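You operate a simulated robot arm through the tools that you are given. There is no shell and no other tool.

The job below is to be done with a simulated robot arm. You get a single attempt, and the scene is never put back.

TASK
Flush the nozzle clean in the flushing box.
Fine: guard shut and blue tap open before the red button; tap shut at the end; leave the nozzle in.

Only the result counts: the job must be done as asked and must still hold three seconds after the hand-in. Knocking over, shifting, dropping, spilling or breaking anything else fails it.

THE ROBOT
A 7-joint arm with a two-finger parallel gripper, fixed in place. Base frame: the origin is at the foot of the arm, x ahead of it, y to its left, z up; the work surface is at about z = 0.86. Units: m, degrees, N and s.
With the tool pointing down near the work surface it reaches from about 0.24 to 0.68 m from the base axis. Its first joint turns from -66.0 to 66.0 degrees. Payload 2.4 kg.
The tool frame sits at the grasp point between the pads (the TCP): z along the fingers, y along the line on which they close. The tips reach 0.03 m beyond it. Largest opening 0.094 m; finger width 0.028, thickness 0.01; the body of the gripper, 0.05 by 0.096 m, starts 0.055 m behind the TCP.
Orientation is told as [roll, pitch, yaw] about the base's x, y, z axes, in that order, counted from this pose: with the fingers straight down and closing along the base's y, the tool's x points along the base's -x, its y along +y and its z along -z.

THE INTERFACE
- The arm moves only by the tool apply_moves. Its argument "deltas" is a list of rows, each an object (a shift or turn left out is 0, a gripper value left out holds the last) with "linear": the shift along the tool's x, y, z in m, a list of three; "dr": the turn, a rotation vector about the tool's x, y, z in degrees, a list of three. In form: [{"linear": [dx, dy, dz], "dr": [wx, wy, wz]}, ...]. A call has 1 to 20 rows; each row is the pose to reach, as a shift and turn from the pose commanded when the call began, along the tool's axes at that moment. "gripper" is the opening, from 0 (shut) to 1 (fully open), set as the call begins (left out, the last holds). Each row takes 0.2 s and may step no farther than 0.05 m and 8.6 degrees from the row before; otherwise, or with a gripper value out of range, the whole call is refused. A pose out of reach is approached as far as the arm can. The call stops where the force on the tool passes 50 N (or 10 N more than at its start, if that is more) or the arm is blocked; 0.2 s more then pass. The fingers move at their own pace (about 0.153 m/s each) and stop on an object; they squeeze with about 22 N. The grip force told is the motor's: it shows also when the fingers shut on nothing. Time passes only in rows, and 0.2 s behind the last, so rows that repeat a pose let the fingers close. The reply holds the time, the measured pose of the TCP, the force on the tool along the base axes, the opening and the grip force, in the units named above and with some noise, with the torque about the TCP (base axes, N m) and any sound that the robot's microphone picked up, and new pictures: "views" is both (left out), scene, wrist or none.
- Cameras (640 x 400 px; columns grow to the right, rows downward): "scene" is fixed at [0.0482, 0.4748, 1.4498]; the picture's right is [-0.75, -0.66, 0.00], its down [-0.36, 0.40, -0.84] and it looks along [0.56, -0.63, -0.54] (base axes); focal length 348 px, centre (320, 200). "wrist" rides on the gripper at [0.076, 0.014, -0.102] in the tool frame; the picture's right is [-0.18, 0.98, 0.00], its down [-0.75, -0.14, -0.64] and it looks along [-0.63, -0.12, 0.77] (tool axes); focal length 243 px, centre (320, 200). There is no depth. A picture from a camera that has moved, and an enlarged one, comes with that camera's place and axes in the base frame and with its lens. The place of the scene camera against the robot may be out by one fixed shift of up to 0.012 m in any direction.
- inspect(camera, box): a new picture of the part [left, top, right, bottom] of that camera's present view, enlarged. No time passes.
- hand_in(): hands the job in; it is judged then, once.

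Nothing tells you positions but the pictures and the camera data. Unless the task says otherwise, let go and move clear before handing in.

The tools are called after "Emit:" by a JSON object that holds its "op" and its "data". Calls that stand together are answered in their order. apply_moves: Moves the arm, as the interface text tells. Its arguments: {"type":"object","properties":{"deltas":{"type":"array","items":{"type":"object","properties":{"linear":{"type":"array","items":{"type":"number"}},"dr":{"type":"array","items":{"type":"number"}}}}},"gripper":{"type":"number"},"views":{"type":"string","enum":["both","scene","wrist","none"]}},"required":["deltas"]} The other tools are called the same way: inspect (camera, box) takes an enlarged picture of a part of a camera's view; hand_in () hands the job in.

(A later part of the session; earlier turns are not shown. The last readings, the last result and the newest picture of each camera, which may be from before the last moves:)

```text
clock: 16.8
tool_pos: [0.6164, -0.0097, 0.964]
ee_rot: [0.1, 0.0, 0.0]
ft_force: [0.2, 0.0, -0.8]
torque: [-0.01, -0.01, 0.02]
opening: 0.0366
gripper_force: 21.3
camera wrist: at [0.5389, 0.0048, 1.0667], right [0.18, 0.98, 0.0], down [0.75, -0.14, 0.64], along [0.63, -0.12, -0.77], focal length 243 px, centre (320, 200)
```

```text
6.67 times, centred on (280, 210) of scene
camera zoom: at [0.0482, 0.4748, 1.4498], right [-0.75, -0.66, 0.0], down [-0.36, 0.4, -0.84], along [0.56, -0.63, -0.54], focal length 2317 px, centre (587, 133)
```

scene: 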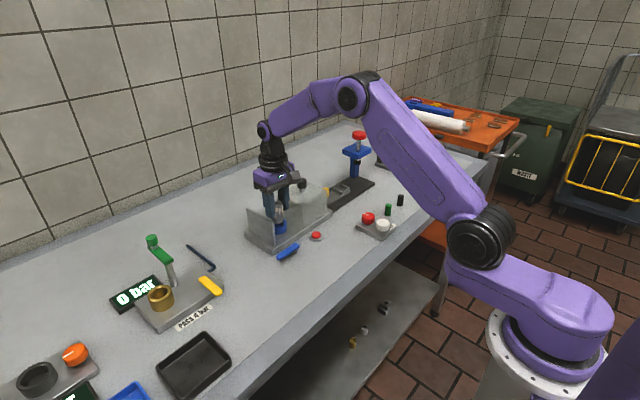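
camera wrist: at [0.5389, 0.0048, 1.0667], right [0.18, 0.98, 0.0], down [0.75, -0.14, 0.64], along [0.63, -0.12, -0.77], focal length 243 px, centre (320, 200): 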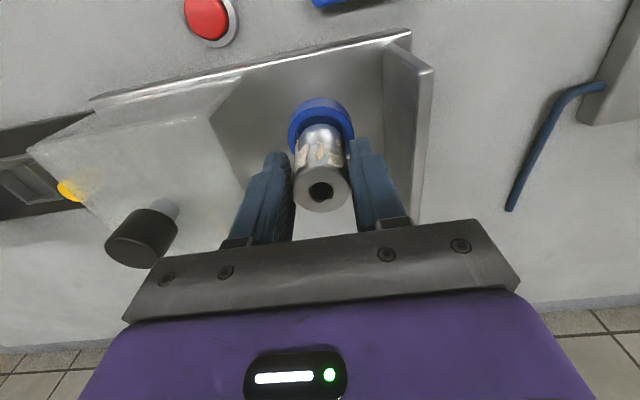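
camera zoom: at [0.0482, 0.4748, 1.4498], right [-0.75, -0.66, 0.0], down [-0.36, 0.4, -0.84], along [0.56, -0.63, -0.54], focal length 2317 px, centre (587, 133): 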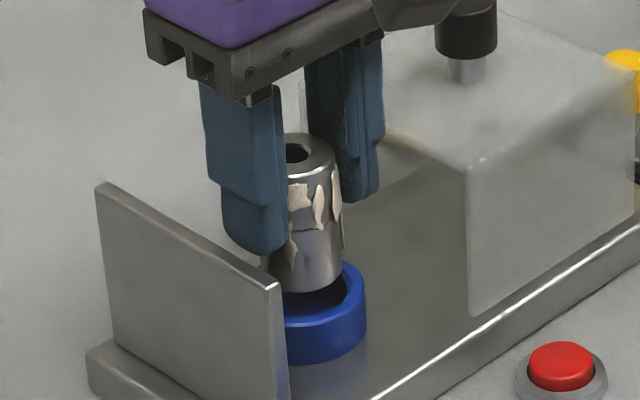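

The nozzle is centred over the cup. I'll lower it in, with smaller steps near the bottom.

Emit:
{"op": "apply_moves", "data": {"deltas": [{"linear": [0, 0, 0.006]}, {"linear": [0, 0, 0.012]}, {"linear": [0, 0, 0.017]}, {"linear": [0, 0, 0.017]}], "views": "wrist"}}

Emit:
{"op": "apply_moves", "data": {"deltas": [{"linear": [0, 0, 0.002]}, {"linear": [0, 0, 0.004]}, {"linear": [0, 0, 0.004]}], "views": "wrist"}}

Emit:
{"op": "inspect", "data": {"camera": "scene", "box": [250, 180, 310, 240]}}

```text
clock: 17.8
tool_pos: [0.6175, -0.0101, 0.9469]
ee_rot: [-0.1, 0.1, 0.0]
ft_force: [0.3, 0.2, -1.6]
torque: [0.0, -0.02, -0.01]
opening: 0.0365
gripper_force: 21.9
camera wrist: at [0.5402, 0.0047, 1.0497], right [0.18, 0.98, 0.0], down [0.75, -0.14, 0.64], along [0.63, -0.12, -0.77], focal length 243 px, centre (320, 200)
```

wrist: 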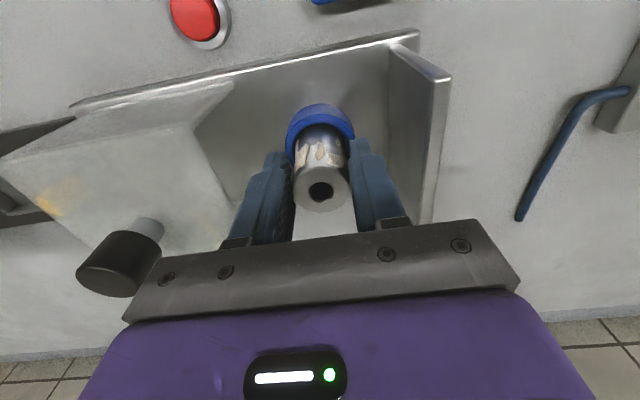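

```text
clock: 18.6
tool_pos: [0.6177, -0.0093, 0.9438]
ee_rot: [0.0, 0.0, 0.1]
ft_force: [-0.4, 0.1, -1.1]
torque: [-0.01, 0.02, 0.01]
opening: 0.0359
gripper_force: 21.8
camera wrist: at [0.5408, 0.0044, 1.0461], right [0.18, 0.98, 0.0], down [0.75, -0.14, 0.64], along [0.63, -0.12, -0.77], focal length 243 px, centre (320, 200)
```

wrist: 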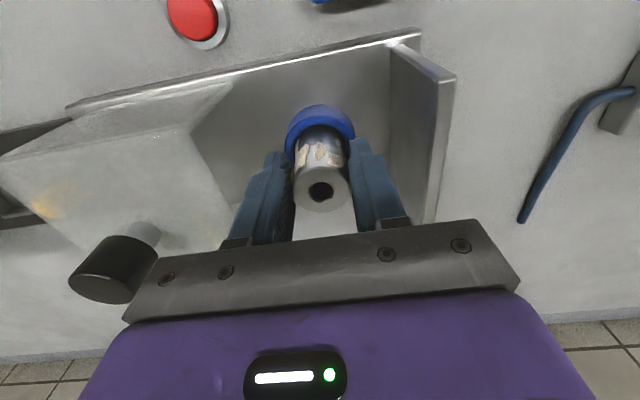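

```text
6.67 times, centred on (280, 210) of scene
camera zoom: at [0.0482, 0.4748, 1.4498], right [-0.75, -0.66, 0.0], down [-0.36, 0.4, -0.84], along [0.56, -0.63, -0.54], focal length 2317 px, centre (587, 133)
```

zoom: 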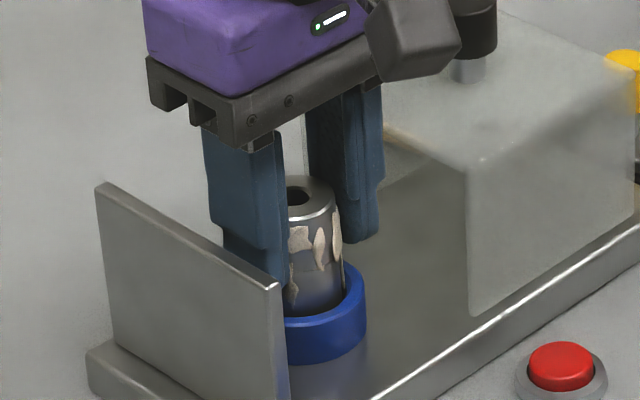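

Emit:
{"op": "apply_moves", "data": {"deltas": [{"linear": [0, 0, 0.001]}, {"linear": [0, 0, 0.002]}, {"linear": [0, 0, 0.002]}], "views": "none"}}

Emit:
{"op": "apply_moves", "data": {"deltas": [{"linear": [0, 0, 0.001]}, {"linear": [0, 0, 0.002]}, {"linear": [0, 0, 0.002]}], "views": "none"}}

```text
clock: 19.4
tool_pos: [0.6163, -0.0103, 0.9426]
ee_rot: [0.1, 0.0, 0.0]
ft_force: [0.1, 0.1, 0.1]
torque: [-0.01, 0.03, -0.01]
opening: 0.0365
gripper_force: 21.6
```

```text
clock: 20.2
tool_pos: [0.6173, -0.0088, 0.9411]
ee_rot: [0.0, 0.0, 0.0]
ft_force: [0.1, 0.1, -0.6]
torque: [0.02, 0.0, -0.01]
opening: 0.0365
gripper_force: 21.7
```

Emit:
{"op": "apply_moves", "data": {"deltas": [{"linear": [0, 0, 0.001]}, {"linear": [0, 0, 0.002]}, {"linear": [0, 0, 0.002]}], "views": "none"}}

Emit:
{"op": "inspect", "data": {"camera": "wrist", "box": [260, 80, 380, 220]}}

Emit:
{"op": "inspect", "data": {"camera": "scene", "box": [250, 180, 310, 240]}}

```text
clock: 21.0
tool_pos: [0.6177, -0.0111, 0.939]
ee_rot: [0.0, -0.1, 0.0]
ft_force: [-4.5, -0.4, 13.1]
torque: [-0.13, 0.26, -0.05]
opening: 0.0366
gripper_force: 21.9
```

```text
2.86 times, centred on (320, 150) of wrist
camera zoom: at [0.5413, 0.0043, 1.0411], right [0.18, 0.98, 0.0], down [0.75, -0.14, 0.64], along [0.63, -0.12, -0.77], focal length 693 px, centre (320, 343)
```

zoom: 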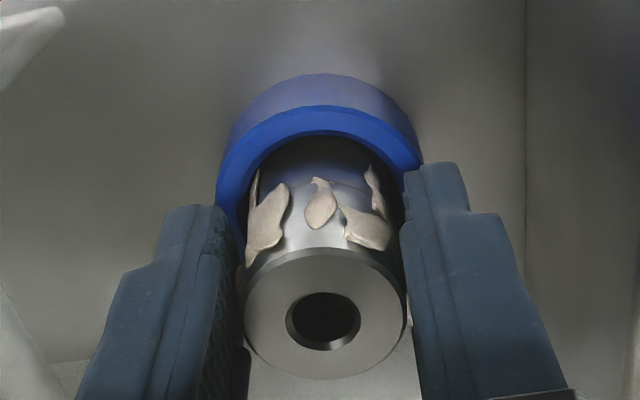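

```text
6.67 times, centred on (280, 210) of scene
camera zoom: at [0.0478, 0.4747, 1.4498], right [-0.75, -0.66, 0.0], down [-0.36, 0.4, -0.84], along [0.56, -0.63, -0.54], focal length 2317 px, centre (587, 133)
```

zoom: 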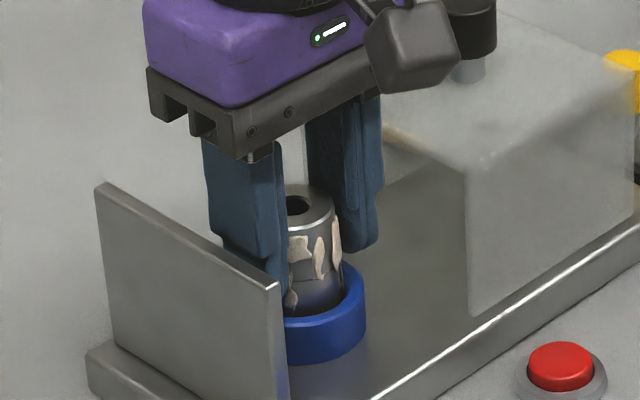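

The upward force shows the nozzle bottomed in the cup, with TCP z at 0.939. I'll open partially, to keep clear of the plate and guard, and rise.

Emit:
{"op": "apply_moves", "data": {"deltas": [{"linear": [0, 0, -0.001]}, {"linear": [0, 0, -0.001]}, {"linear": [0, 0, -0.001]}, {"linear": [0, 0, -0.001]}], "gripper": 0.58}}

Emit:
{"op": "inspect", "data": {"camera": "wrist", "box": [240, 80, 400, 240]}}

```text
clock: 22.0
tool_pos: [0.6179, -0.0101, 0.9395]
ee_rot: [0.0, 0.0, 0.0]
ft_force: [0.2, 0.2, 0.1]
torque: [-0.01, 0.01, 0.01]
opening: 0.0545
gripper_force: 0.1
camera wrist: at [0.5409, 0.0048, 1.0412], right [0.18, 0.98, 0.0], down [0.75, -0.14, 0.64], along [0.63, -0.12, -0.77], focal length 243 px, centre (320, 200)
```

scene: 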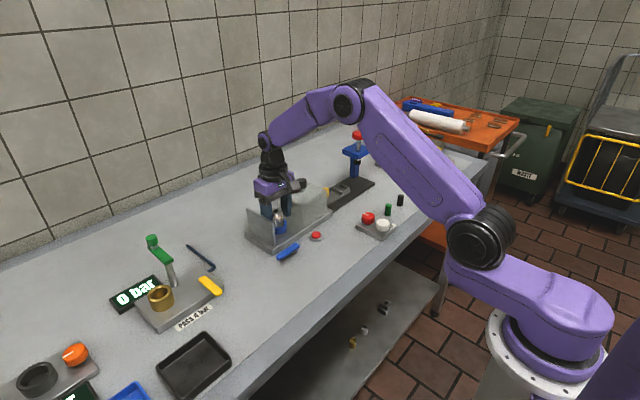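
wrist: 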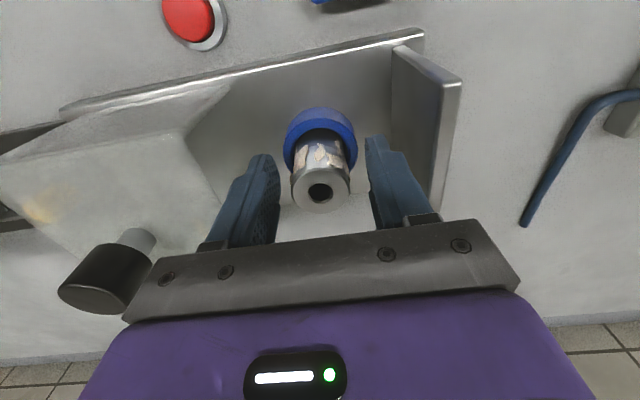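

```text
2.50 times, centred on (320, 160) of wrist
camera zoom: at [0.5409, 0.0048, 1.0412], right [0.18, 0.98, 0.0], down [0.75, -0.14, 0.64], along [0.63, -0.12, -0.77], focal length 606 px, centre (320, 300)
```

zoom: 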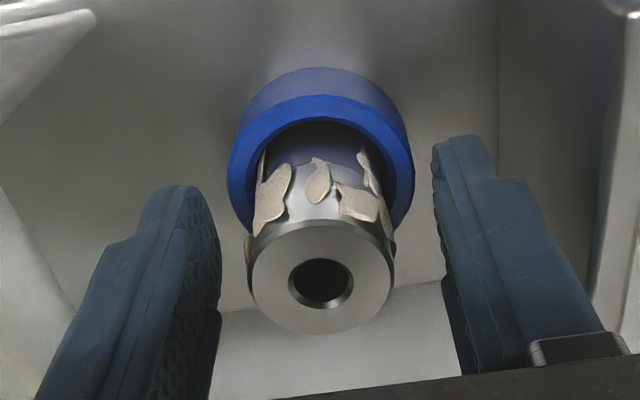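

The nozzle stands upright in the cup. I'll rise and go back over the guard knob.

Emit:
{"op": "apply_moves", "data": {"deltas": [{"linear": [0, 0, -0.03]}, {"linear": [0, 0, -0.075]}, {"linear": [0, 0, -0.12]}, {"linear": [0.001, -0.045, -0.125]}, {"linear": [0.001, -0.09, -0.125]}, {"linear": [0.001, -0.097, -0.125]}, {"linear": [0.001, -0.097, -0.125]}]}}

Emit:
{"op": "inspect", "data": {"camera": "wrist", "box": [240, 0, 520, 200]}}

Emit:
{"op": "inspect", "data": {"camera": "scene", "box": [240, 160, 340, 260]}}

```text
clock: 23.6
tool_pos: [0.6164, -0.1084, 1.064]
ee_rot: [0.1, -0.1, 0.0]
ft_force: [-1.4, -0.6, 0.4]
torque: [-0.01, -0.02, 0.02]
opening: 0.0543
gripper_force: 0.0
camera wrist: at [0.5396, -0.0931, 1.1663], right [0.18, 0.98, 0.0], down [0.75, -0.14, 0.64], along [0.63, -0.12, -0.77], focal length 243 px, centre (320, 200)
```

scene: 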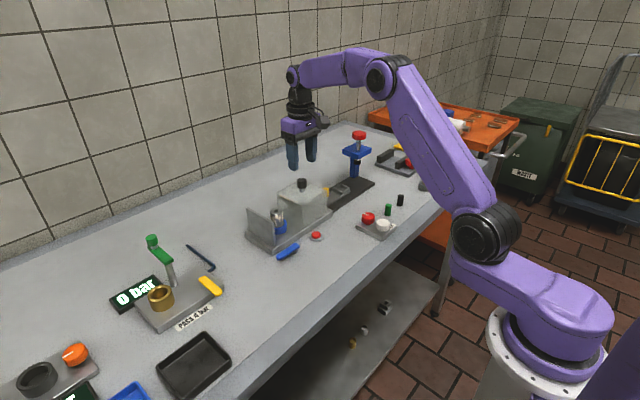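
wrist: 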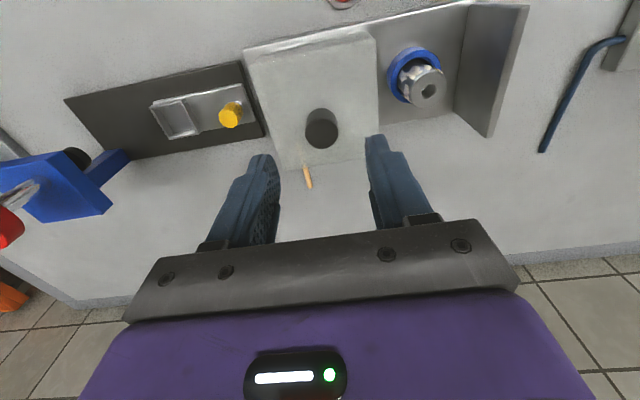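

```text
2.00 times, centred on (380, 100) of wrist
camera zoom: at [0.5396, -0.0931, 1.1663], right [0.18, 0.98, 0.0], down [0.75, -0.14, 0.64], along [0.63, -0.12, -0.77], focal length 485 px, centre (200, 400)
```

zoom: 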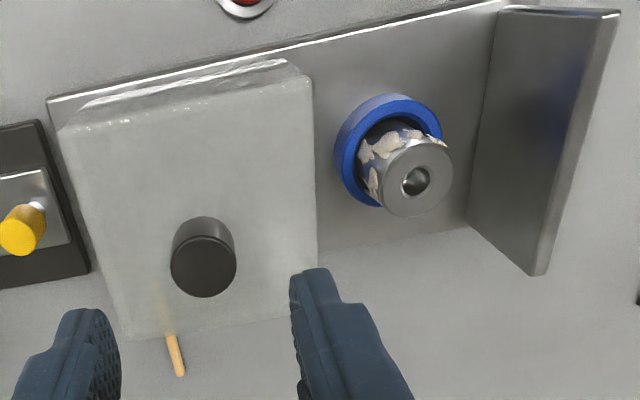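

```text
4.00 times, centred on (290, 210) of scene
camera zoom: at [0.0482, 0.4747, 1.4498], right [-0.75, -0.66, 0.0], down [-0.36, 0.4, -0.84], along [0.56, -0.63, -0.54], focal length 1390 px, centre (440, 160)
```

zoom: 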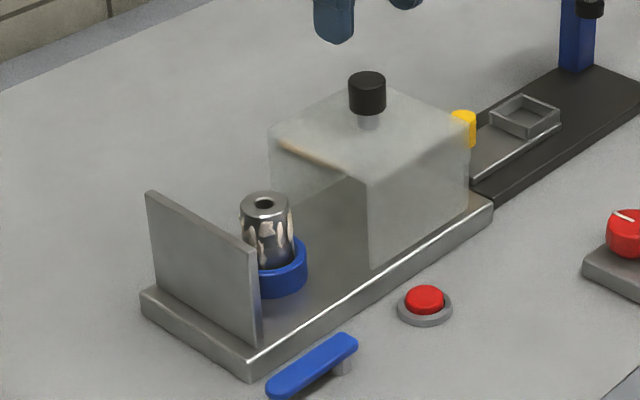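

The nozzle sits well in the cup. I'll grip the knob and slide the guard shut against the plate.

Emit:
{"op": "apply_moves", "data": {"deltas": [{"linear": [0, 0.001, 0.03]}, {"linear": [0, 0.001, 0.055]}, {"linear": [0, 0.001, 0.066]}, {"linear": [0, 0.001, 0.066]}], "views": "wrist"}}

Emit:
{"op": "apply_moves", "data": {"deltas": [{"linear": [0, 0, 0]}, {"linear": [0, 0, 0]}, {"linear": [0, 0, 0]}], "gripper": 0.0, "views": "wrist"}}

```text
clock: 24.6
tool_pos: [0.6157, -0.105, 0.9977]
ee_rot: [0.0, 0.0, 0.0]
ft_force: [-0.6, 0.5, 0.0]
torque: [0.0, 0.01, 0.04]
opening: 0.0543
gripper_force: 0.0
camera wrist: at [0.5396, -0.0917, 1.0997], right [0.18, 0.98, 0.0], down [0.75, -0.14, 0.64], along [0.63, -0.12, -0.77], focal length 243 px, centre (320, 200)
```

wrist: 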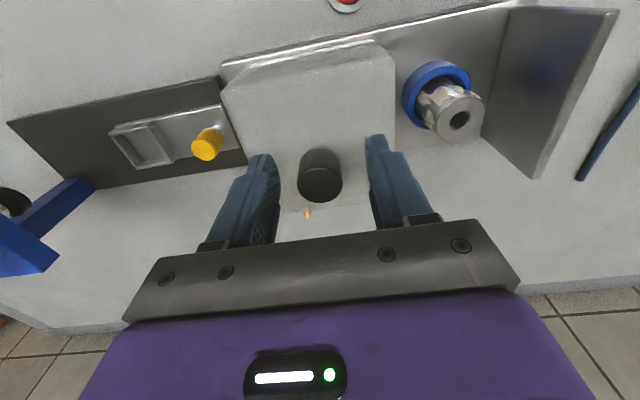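

```text
clock: 25.4
tool_pos: [0.6159, -0.1067, 0.9975]
ee_rot: [-0.1, -0.1, -0.1]
ft_force: [0.2, -1.0, -1.5]
torque: [0.02, -0.16, -0.03]
opening: 0.0257
gripper_force: 45.8
camera wrist: at [0.5396, -0.0917, 1.0997], right [0.18, 0.98, 0.0], down [0.75, -0.14, 0.64], along [0.63, -0.12, -0.77], focal length 243 px, centre (320, 200)
```

wrist: 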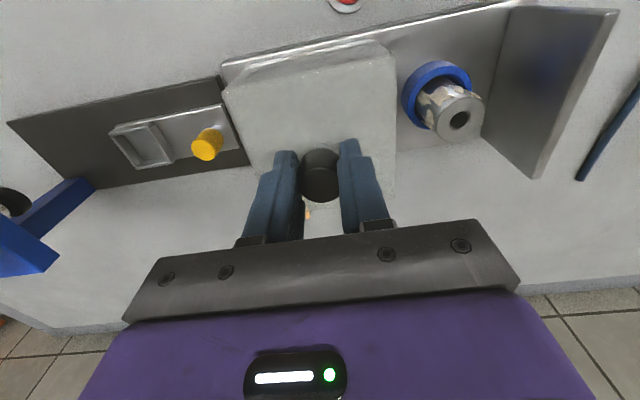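

Emit:
{"op": "apply_moves", "data": {"deltas": [{"linear": [0, 0.015, 0]}, {"linear": [0, 0.03, 0]}, {"linear": [0, 0.045, 0]}, {"linear": [0, 0.06, 0]}, {"linear": [0, 0.075, 0]}, {"linear": [0, 0.088, 0]}, {"linear": [0, 0.094, 0]}, {"linear": [0, 0.094, 0]}]}}

Emit:
{"op": "apply_moves", "data": {"deltas": [{"linear": [0, 0.002, 0]}, {"linear": [0, 0.003, 0]}, {"linear": [0, 0.003, 0]}]}}

```text
clock: 27.2
tool_pos: [0.6162, -0.012, 0.9971]
ee_rot: [0.1, 0.3, 0.0]
ft_force: [-1.8, 2.2, -19.3]
torque: [-0.02, -0.57, 0.03]
opening: 0.0253
gripper_force: 44.8
camera wrist: at [0.5401, 0.003, 1.1003], right [0.18, 0.98, 0.0], down [0.76, -0.14, 0.64], along [0.63, -0.12, -0.77], focal length 243 px, centre (320, 200)
```

scene: 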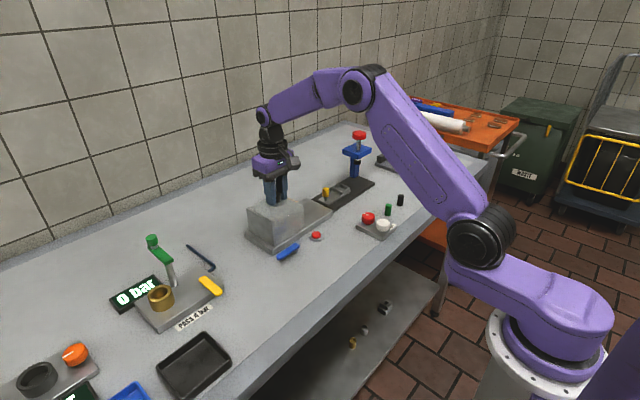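
wrist: 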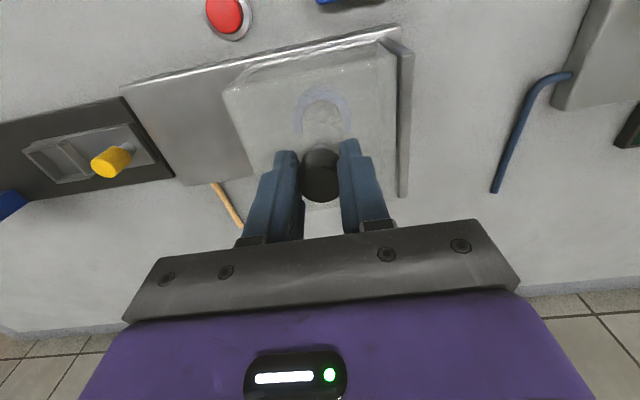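

```text
clock: 28.0
tool_pos: [0.6155, -0.0111, 0.9973]
ee_rot: [-0.1, 0.2, 0.0]
ft_force: [-0.4, -8.1, -17.8]
torque: [-0.11, 1.03, 0.02]
opening: 0.0253
gripper_force: 45.1
camera wrist: at [0.5398, 0.0041, 1.1001], right [0.19, 0.98, 0.0], down [0.75, -0.14, 0.64], along [0.63, -0.12, -0.77], focal length 243 px, centre (320, 200)
```

scene: 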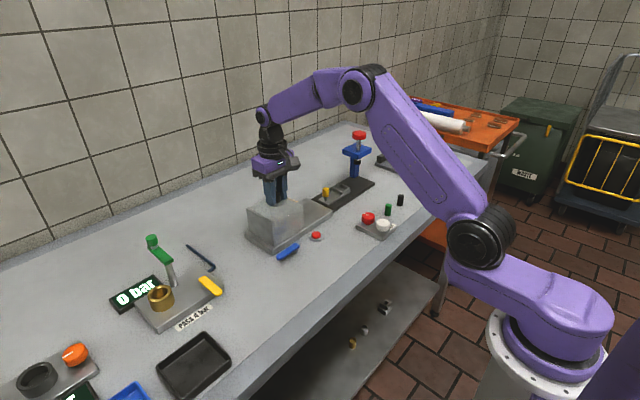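
wrist: 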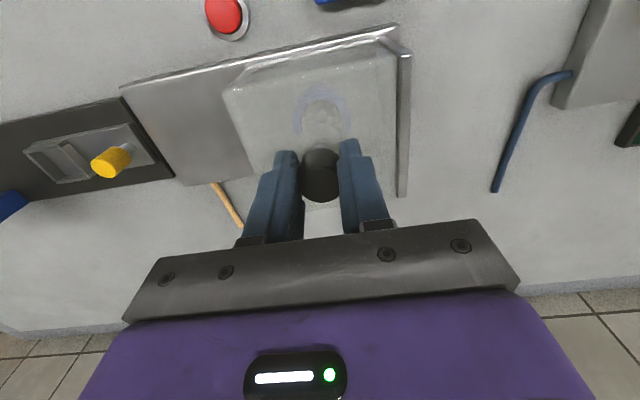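

The guard is against its stop (8 N reaction, same y as at the start). I'll release and rise to check.

Emit:
{"op": "apply_moves", "data": {"deltas": [{"linear": [0, 0, 0]}, {"linear": [0, 0, 0]}, {"linear": [0, 0, -0.03]}, {"linear": [0, 0, -0.07]}, {"linear": [0, 0, -0.07]}], "gripper": 0.6}}

Emit:
{"op": "inspect", "data": {"camera": "wrist", "box": [150, 0, 410, 180]}}

Emit:
{"op": "inspect", "data": {"camera": "scene", "box": [240, 160, 340, 270]}}

```text
clock: 29.2
tool_pos: [0.6148, -0.009, 1.0699]
ee_rot: [0.0, 0.0, 0.1]
ft_force: [-0.1, 0.8, 0.2]
torque: [0.01, 0.0, -0.01]
opening: 0.0563
gripper_force: 0.1
camera wrist: at [0.5393, 0.0051, 1.1723], right [0.18, 0.98, 0.0], down [0.75, -0.14, 0.64], along [0.63, -0.12, -0.77], focal length 243 px, centre (320, 200)
```

scene: 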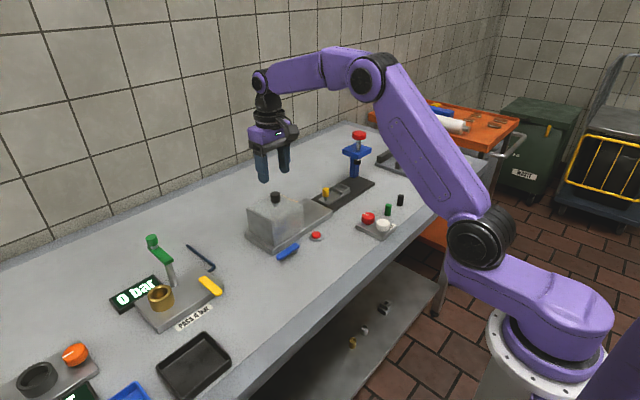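
wrist: 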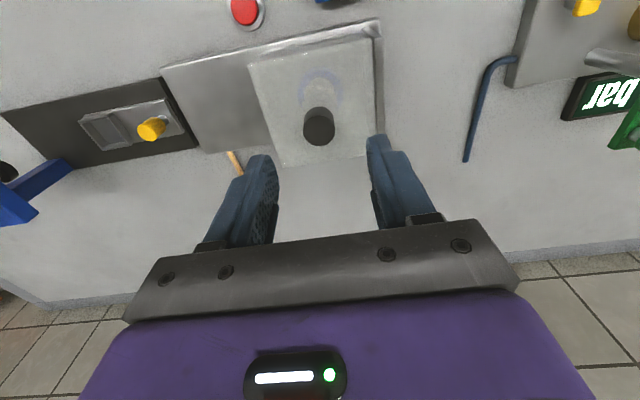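

```text
2.22 times, centred on (280, 90) of wrist
camera zoom: at [0.5393, 0.0051, 1.1723], right [0.18, 0.98, 0.0], down [0.75, -0.14, 0.64], along [0.63, -0.12, -0.77], focal length 539 px, centre (409, 444)
```

zoom: 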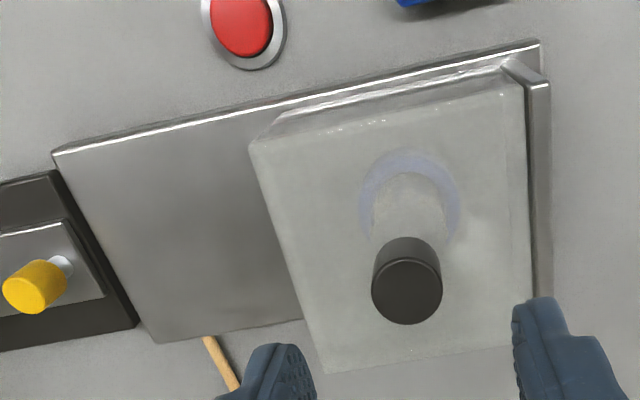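

```text
3.64 times, centred on (290, 215) of scene
camera zoom: at [0.0482, 0.4748, 1.4498], right [-0.75, -0.66, 0.0], down [-0.36, 0.4, -0.84], along [0.56, -0.63, -0.54], focal length 1264 px, centre (429, 146)
```

zoom: 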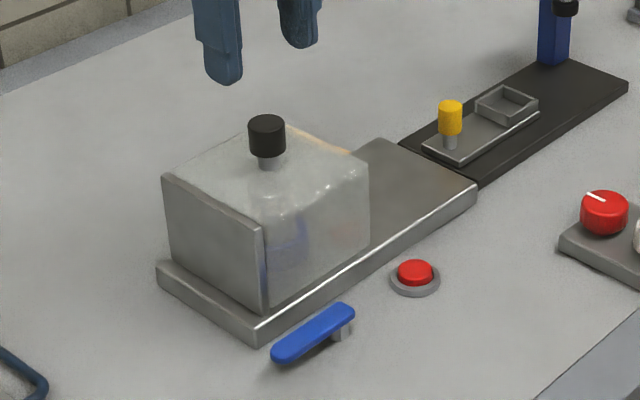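

The guard is shut with the nozzle inside. I'll move above the blue tap lever for a close look.

Emit:
{"op": "apply_moves", "data": {"deltas": [{"linear": [0.04, 0.015, 0]}, {"linear": [0.08, 0.03, 0]}, {"linear": [0.1, 0.042, 0.02]}, {"linear": [0.1, 0.042, 0.05]}, {"linear": [0.1, 0.042, 0.05]}]}}

Emit:
{"op": "inspect", "data": {"camera": "wrist", "box": [240, 60, 400, 180]}}

```text
clock: 30.4
tool_pos: [0.5163, 0.033, 1.0173]
ee_rot: [-0.1, 0.1, -0.1]
ft_force: [-0.9, 0.1, 0.6]
torque: [0.0, -0.01, 0.04]
opening: 0.0563
gripper_force: 0.0
camera wrist: at [0.4393, 0.0478, 1.1205], right [0.18, 0.98, 0.0], down [0.75, -0.14, 0.64], along [0.63, -0.12, -0.77], focal length 243 px, centre (320, 200)
```

scene: 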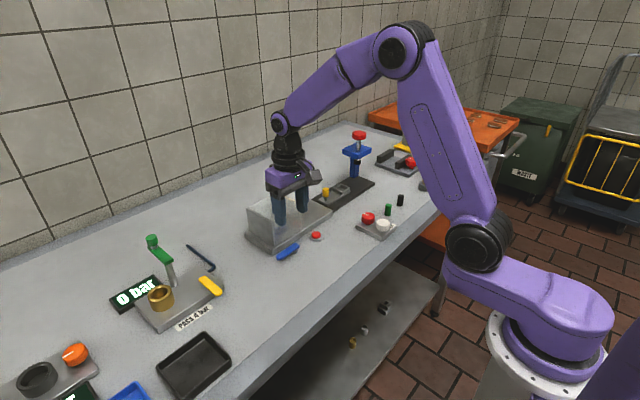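
wrist: 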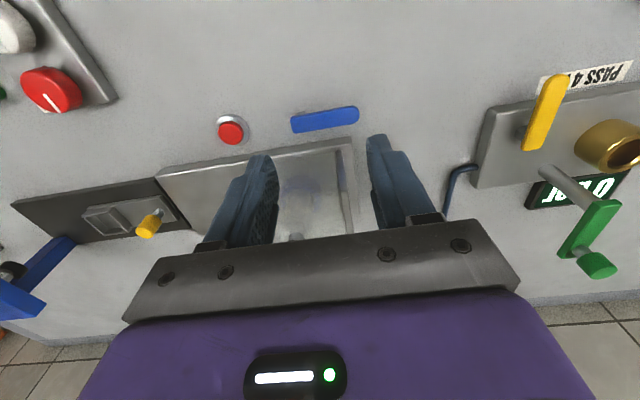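

```text
3.33 times, centred on (320, 120) of wrist
camera zoom: at [0.4393, 0.0478, 1.1205], right [0.18, 0.98, 0.0], down [0.75, -0.14, 0.64], along [0.63, -0.12, -0.77], focal length 809 px, centre (320, 467)
```

zoom: 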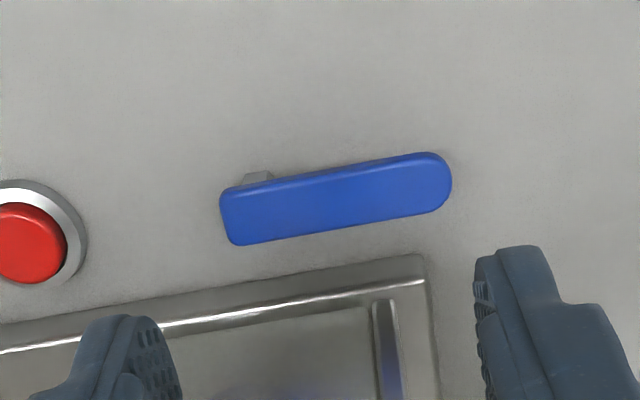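

The lever runs along y from about 0.002 to 0.066 at x ≈ 0.531, with its pivot near (0.531, 0.0105). There is a gap of about 24 mm between lever and base, so a finger fits. I'll turn the gripper so the fingers close along x, with a view to straddling the lever's free end.

Emit:
{"op": "apply_moves", "data": {"deltas": [{"linear": [0, 0.005, -0.01], "dr": [0, 0, 8.2]}, {"linear": [0, 0.01, -0.02], "dr": [0, 0, 16.4]}, {"linear": [0, 0.015, -0.03], "dr": [0, 0, 24.6]}, {"linear": [0, 0.02, -0.03], "dr": [0, 0, 32.8]}, {"linear": [0, 0.025, -0.03], "dr": [0, 0, 41]}, {"linear": [0, 0.03, -0.03], "dr": [0, 0, 49.2]}, {"linear": [0, 0.035, -0.03], "dr": [0, 0, 57.4]}, {"linear": [0, 0.04, -0.03], "dr": [0, 0, 65.6]}, {"linear": [0, 0.045, -0.03], "dr": [0, 0, 73.8]}, {"linear": [0, 0.05, -0.03], "dr": [0, 0, 82]}, {"linear": [0, 0.05, -0.03], "dr": [0, 0, 90]}, {"linear": [0, 0.05, -0.03], "dr": [0, 0, 90]}], "gripper": 0.36}}

```text
clock: 33.0
tool_pos: [0.5165, 0.082, 1.0471]
ee_rot: [0.0, 0.1, -90.1]
ft_force: [0.1, -1.0, 0.3]
torque: [0.04, -0.04, 0.01]
opening: 0.034
gripper_force: 0.0
camera wrist: at [0.5302, 0.1585, 1.1505], right [0.98, -0.19, 0.0], down [-0.14, -0.75, 0.64], along [-0.12, -0.63, -0.77], focal length 243 px, centre (320, 200)
```

scene: 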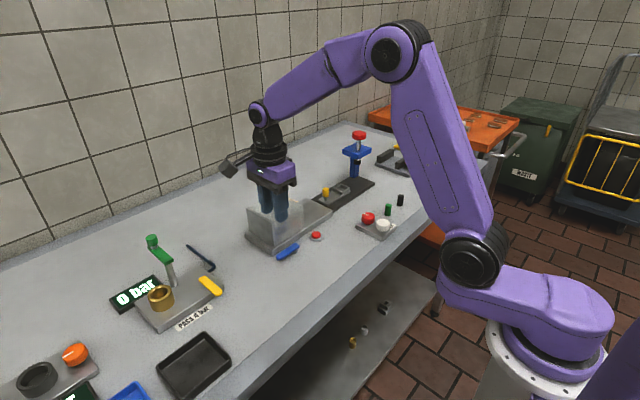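
wrist: 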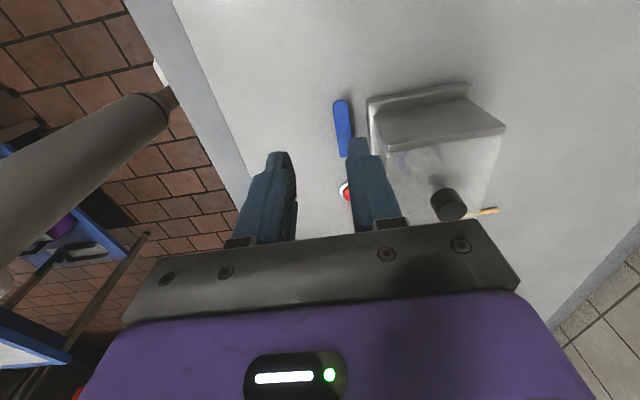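

Yaw −90 was reached. Next I'll tilt the gripper so its body leans to +y, clear of the guard plate, and position it above the lever end.

Emit:
{"op": "apply_moves", "data": {"deltas": [{"linear": [0, 0.005, 0.0], "dr": [0, -8.4, 0]}, {"linear": [0, 0.01, 0.02], "dr": [0, -16.8, 0]}, {"linear": [-0.001, 0.0145, 0.05], "dr": [0, -25, 0]}, {"linear": [-0.002, 0.0145, 0.077], "dr": [0, -25, 0]}, {"linear": [-0.002, 0.0145, 0.077], "dr": [0, -25, 0]}]}}

Emit:
{"op": "inspect", "data": {"camera": "wrist", "box": [220, 60, 420, 220]}}

Emit:
{"op": "inspect", "data": {"camera": "scene", "box": [220, 160, 340, 270]}}

```text
clock: 34.2
tool_pos: [0.5297, 0.0814, 0.9712]
ee_rot: [0.0, -24.9, -90.0]
ft_force: [1.2, 0.2, 0.9]
torque: [0.02, 0.01, 0.04]
opening: 0.0337
gripper_force: 0.1
camera wrist: at [0.5447, 0.1931, 1.0314], right [0.98, -0.17, 0.08], down [-0.14, -0.41, 0.9], along [-0.12, -0.9, -0.43], focal length 243 px, centre (320, 200)
```

scene: 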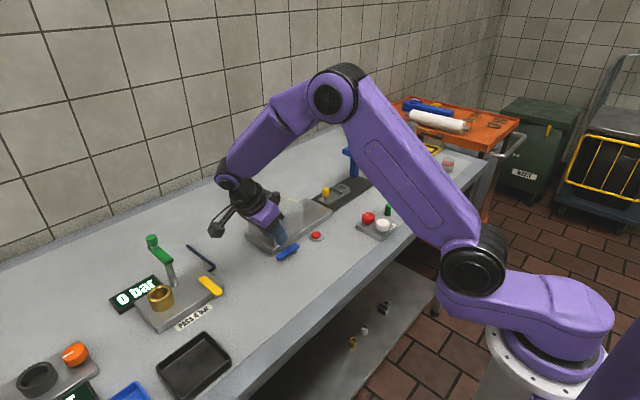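
wrist: 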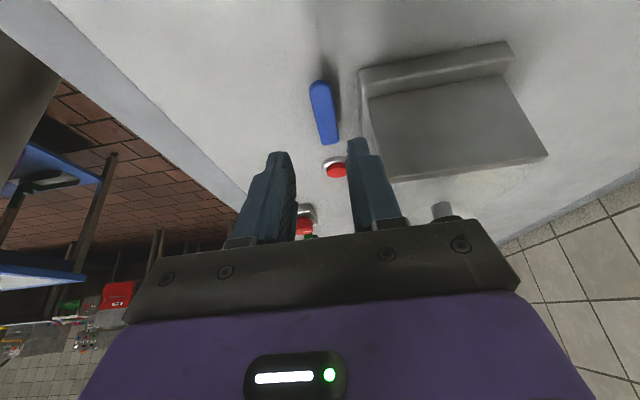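

```text
2.50 times, centred on (320, 140) of wrist
camera zoom: at [0.5447, 0.1931, 1.0314], right [0.98, -0.17, 0.08], down [-0.14, -0.41, 0.9], along [-0.12, -0.9, -0.43], focal length 606 px, centre (320, 350)
```

zoom: 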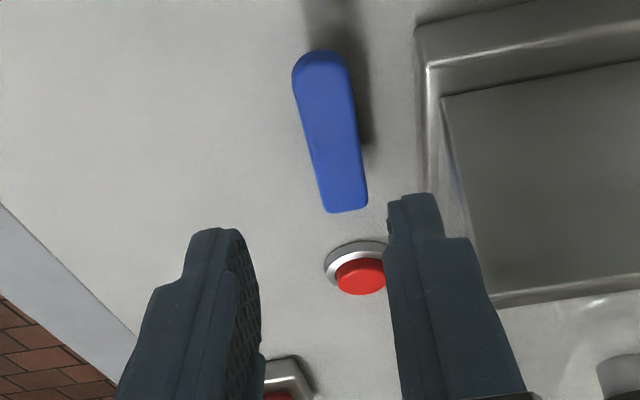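

```text
3.64 times, centred on (280, 215) of scene
camera zoom: at [0.0482, 0.4748, 1.4498], right [-0.75, -0.66, 0.0], down [-0.36, 0.4, -0.84], along [0.56, -0.63, -0.54], focal length 1264 px, centre (466, 146)
```

zoom: 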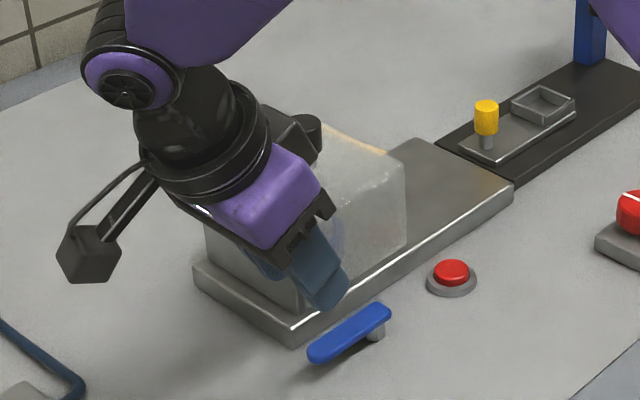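

The tilt is fine and the fingers straddle the lever's line. I'll advance along the tool axis to just above the lever and check the alignment.

Emit:
{"op": "apply_moves", "data": {"deltas": [{"linear": [0, 0.002, 0.02]}, {"linear": [0, 0.002, 0.037]}, {"linear": [0, 0.002, 0.045]}, {"linear": [0, 0.002, 0.045]}]}}

Emit:
{"op": "inspect", "data": {"camera": "wrist", "box": [240, 80, 400, 200]}}

Emit:
{"op": "inspect", "data": {"camera": "scene", "box": [240, 190, 330, 270]}}

```text
clock: 35.2
tool_pos: [0.5327, 0.0613, 0.9314]
ee_rot: [0.0, -25.0, -90.0]
ft_force: [0.6, -0.1, 0.1]
torque: [-0.01, 0.02, 0.01]
opening: 0.0339
gripper_force: 0.0
camera wrist: at [0.5469, 0.1745, 0.9914], right [0.98, -0.17, 0.08], down [-0.14, -0.41, 0.9], along [-0.12, -0.9, -0.43], focal length 243 px, centre (320, 200)
```

scene: 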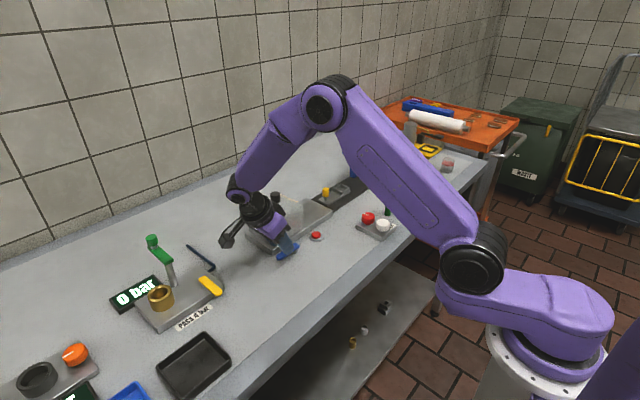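
wrist: 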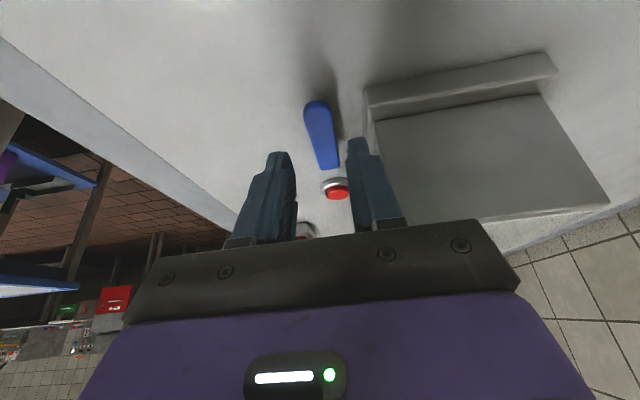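

```text
3.33 times, centred on (320, 140) of wrist
camera zoom: at [0.5469, 0.1745, 0.9914], right [0.98, -0.17, 0.08], down [-0.14, -0.41, 0.9], along [-0.12, -0.9, -0.43], focal length 809 px, centre (320, 400)
```

zoom: 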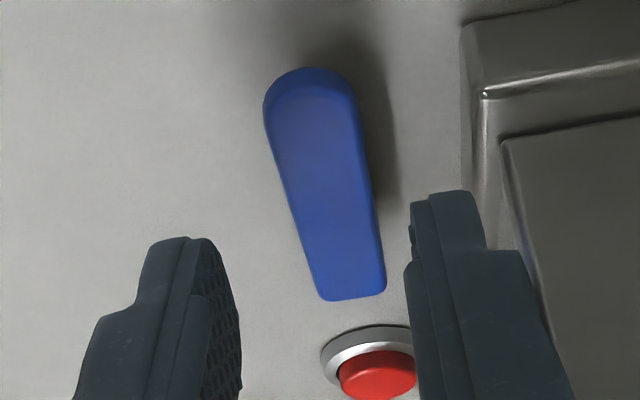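

```text
5.00 times, centred on (285, 230) of scene
camera zoom: at [0.0482, 0.4748, 1.4498], right [-0.75, -0.66, 0.0], down [-0.36, 0.4, -0.84], along [0.56, -0.63, -0.54], focal length 1738 px, centre (495, 50)
```

zoom: 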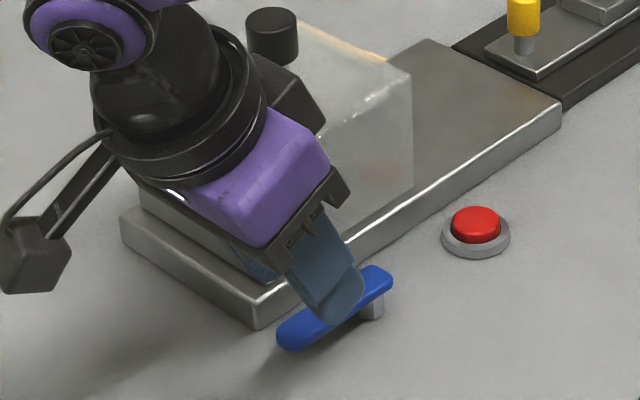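

The lever end is at about y 0.0665, with its top at z ≈ 0.88. I'll narrow the opening slightly and lower straight down around the free end.

Emit:
{"op": "apply_moves", "data": {"deltas": [{"linear": [0.004, 0.001, 0.01]}, {"linear": [0.0085, 0.001, 0.02]}, {"linear": [0.0128, 0.001, 0.0304]}, {"linear": [0.0128, 0.001, 0.0304]}], "gripper": 0.32}}

Emit:
{"op": "inspect", "data": {"camera": "wrist", "box": [240, 80, 400, 200]}}

Emit:
{"op": "inspect", "data": {"camera": "scene", "box": [240, 190, 330, 270]}}

```text
clock: 36.2
tool_pos: [0.5346, 0.0604, 0.8974]
ee_rot: [0.0, -24.9, -90.1]
ft_force: [0.3, 0.0, -0.2]
torque: [-0.04, 0.02, -0.03]
opening: 0.0303
gripper_force: 0.0
camera wrist: at [0.5486, 0.1729, 0.9575], right [0.98, -0.17, 0.08], down [-0.14, -0.41, 0.9], along [-0.12, -0.9, -0.43], focal length 243 px, centre (320, 200)
```

scene: 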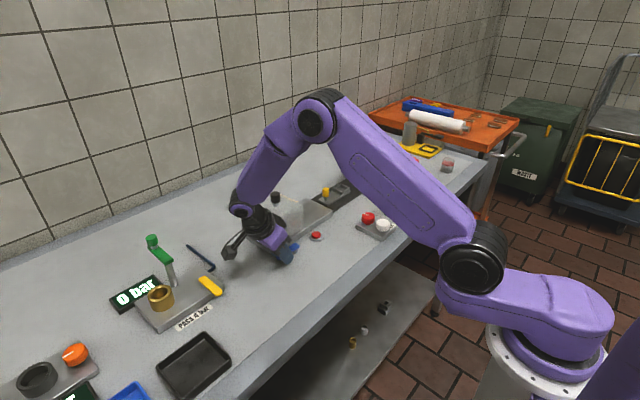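
wrist: 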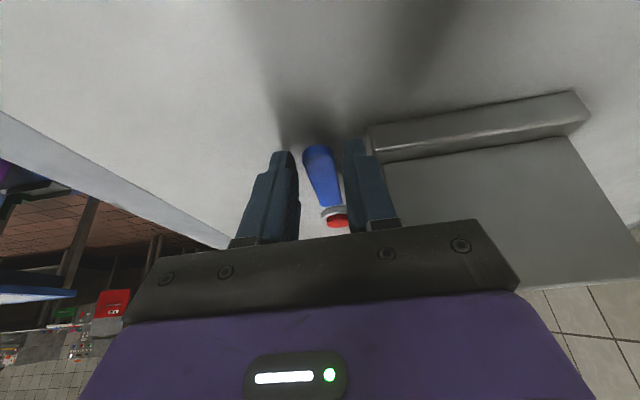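

```text
3.33 times, centred on (320, 140) of wrist
camera zoom: at [0.5486, 0.1729, 0.9575], right [0.98, -0.17, 0.08], down [-0.14, -0.41, 0.9], along [-0.12, -0.9, -0.43], focal length 809 px, centre (320, 400)
```

zoom: 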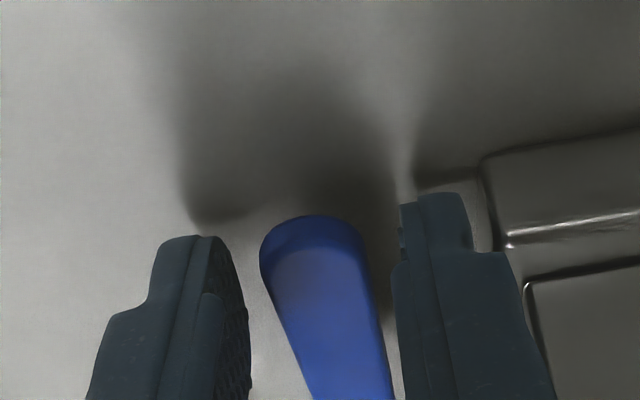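

```text
5.00 times, centred on (285, 230) of scene
camera zoom: at [0.0482, 0.4748, 1.4498], right [-0.75, -0.66, 0.0], down [-0.36, 0.4, -0.84], along [0.56, -0.63, -0.54], focal length 1738 px, centre (495, 50)
```

zoom: 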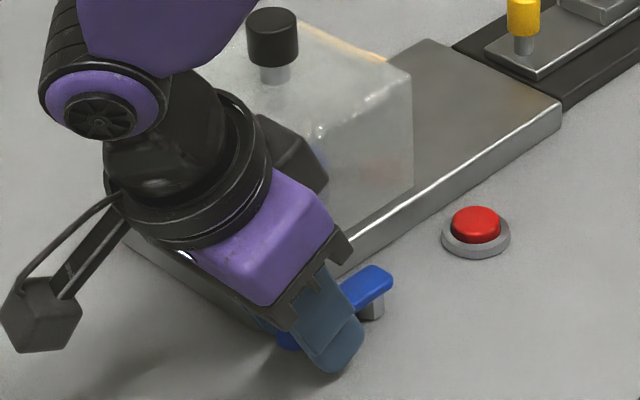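

The lever end is between the fingers. I'll test turning it about its pivot toward −x, starting with 16°.

Emit:
{"op": "apply_moves", "data": {"deltas": [{"linear": [-0.0001, -0.0035, 0.0001], "dr": [-1.69, 0, -3.63]}, {"linear": [-0.0004, -0.007, 0.0002], "dr": [-3.38, 0, -7.25]}, {"linear": [-0.001, -0.0104, 0.0005], "dr": [-5.07, 0, -10.88]}, {"linear": [-0.0018, -0.0138, 0.0008], "dr": [-6.76, 0, -14.5]}, {"linear": [-0.0018, -0.0138, 0.0008], "dr": [-6.76, 0, -14.5]}]}}

Emit:
{"op": "inspect", "data": {"camera": "wrist", "box": [240, 80, 400, 200]}}

Emit:
{"op": "inspect", "data": {"camera": "scene", "box": [240, 190, 330, 270]}}

```text
clock: 37.4
tool_pos: [0.5198, 0.0591, 0.8974]
ee_rot: [0.0, -25.0, -73.9]
ft_force: [1.3, 1.2, 0.6]
torque: [-0.01, -0.02, -0.01]
opening: 0.0305
gripper_force: 0.6
camera wrist: at [0.5019, 0.172, 0.958], right [0.99, 0.11, 0.08], down [-0.02, -0.43, 0.9], along [0.13, -0.89, -0.43], focal length 243 px, centre (320, 200)
```

scene: 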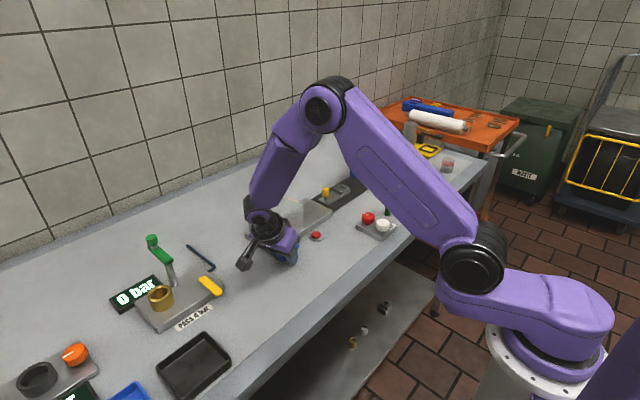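
wrist: 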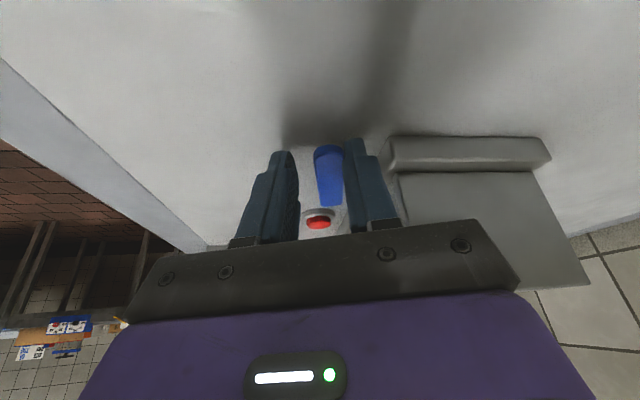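

```text
3.33 times, centred on (320, 140) of wrist
camera zoom: at [0.5019, 0.172, 0.958], right [0.99, 0.11, 0.08], down [-0.02, -0.43, 0.9], along [0.13, -0.89, -0.43], focal length 809 px, centre (320, 400)
```

zoom: 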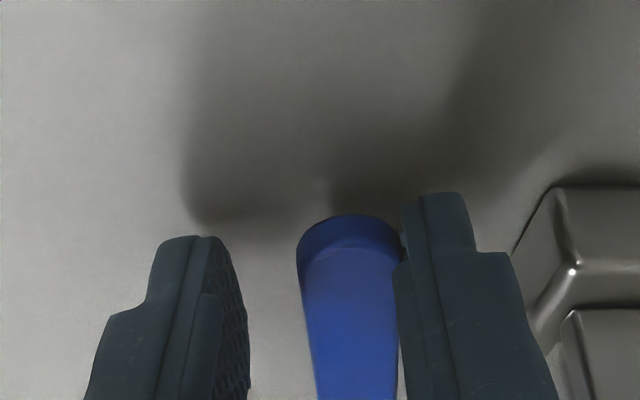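

```text
5.00 times, centred on (285, 230) of scene
camera zoom: at [0.0482, 0.4748, 1.4498], right [-0.75, -0.66, 0.0], down [-0.36, 0.4, -0.84], along [0.56, -0.63, -0.54], focal length 1738 px, centre (495, 50)
```

zoom: 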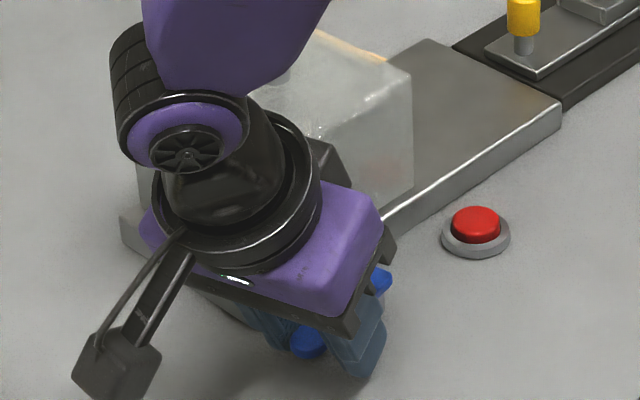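

The tap turns freely with almost no force. I'll continue the arc around the pivot.

Emit:
{"op": "apply_moves", "data": {"deltas": [{"linear": [-0.00044, -0.00696, 0.00021], "dr": [-3.38, 0, -7.25]}, {"linear": [-0.00176, -0.01378, 0.00082], "dr": [-6.76, 0, -14.5]}, {"linear": [-0.00392, -0.02034, 0.00183], "dr": [-10.14, 0, -21.75]}, {"linear": [-0.00689, -0.0265, 0.00321], "dr": [-13.52, 0, -29.0]}, {"linear": [-0.0106, -0.03214, 0.00494], "dr": [-16.9, 0, -36.25]}, {"linear": [-0.0106, -0.03214, 0.00494], "dr": [-16.9, 0, -36.25]}]}}

Emit:
{"op": "inspect", "data": {"camera": "wrist", "box": [240, 80, 400, 200]}}

Emit:
{"op": "inspect", "data": {"camera": "scene", "box": [240, 200, 340, 280]}}

```text
clock: 38.8
tool_pos: [0.4905, 0.0388, 0.896]
ee_rot: [0.0, -25.0, -34.0]
ft_force: [-1.0, 0.5, 0.2]
torque: [-0.03, -0.03, -0.01]
opening: 0.0305
gripper_force: 0.1
camera wrist: at [0.4058, 0.1139, 0.9577], right [0.69, 0.72, 0.08], down [0.26, -0.35, 0.9], along [0.68, -0.6, -0.43], focal length 243 px, centre (320, 200)
```

scene: 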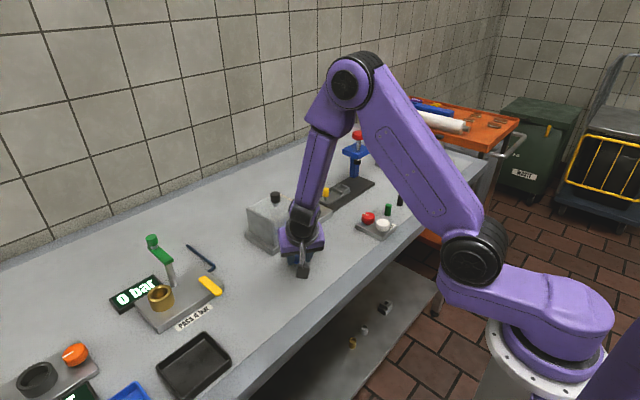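
wrist: 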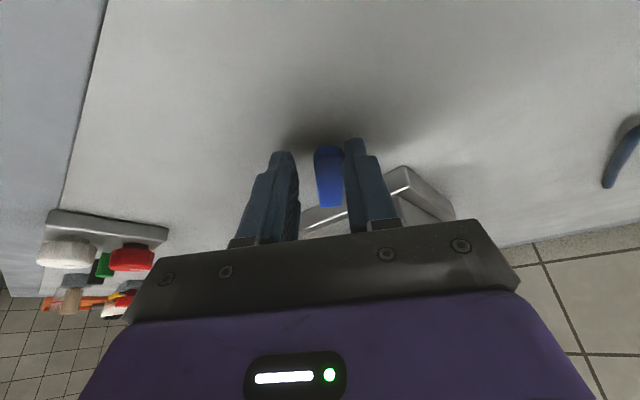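

```text
3.33 times, centred on (320, 140) of wrist
camera zoom: at [0.4058, 0.1139, 0.9577], right [0.69, 0.72, 0.08], down [0.26, -0.35, 0.9], along [0.68, -0.6, -0.43], focal length 809 px, centre (320, 400)
```

zoom: 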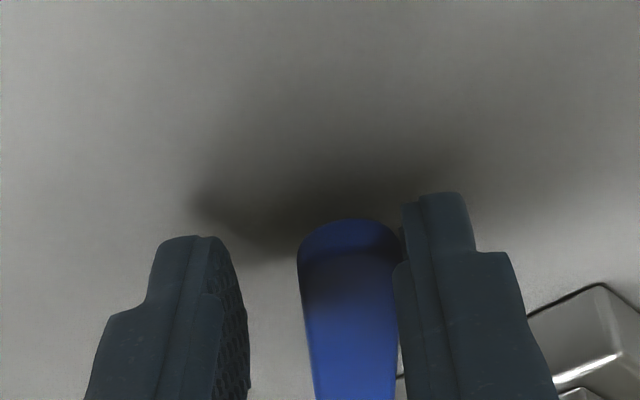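

```text
5.00 times, centred on (290, 240) of scene
camera zoom: at [0.0482, 0.4748, 1.4498], right [-0.75, -0.66, 0.0], down [-0.36, 0.4, -0.84], along [0.56, -0.63, -0.54], focal length 1738 px, centre (470, 0)
```

zoom: 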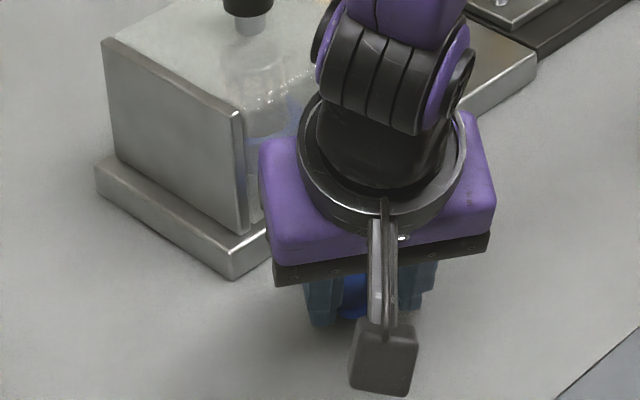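

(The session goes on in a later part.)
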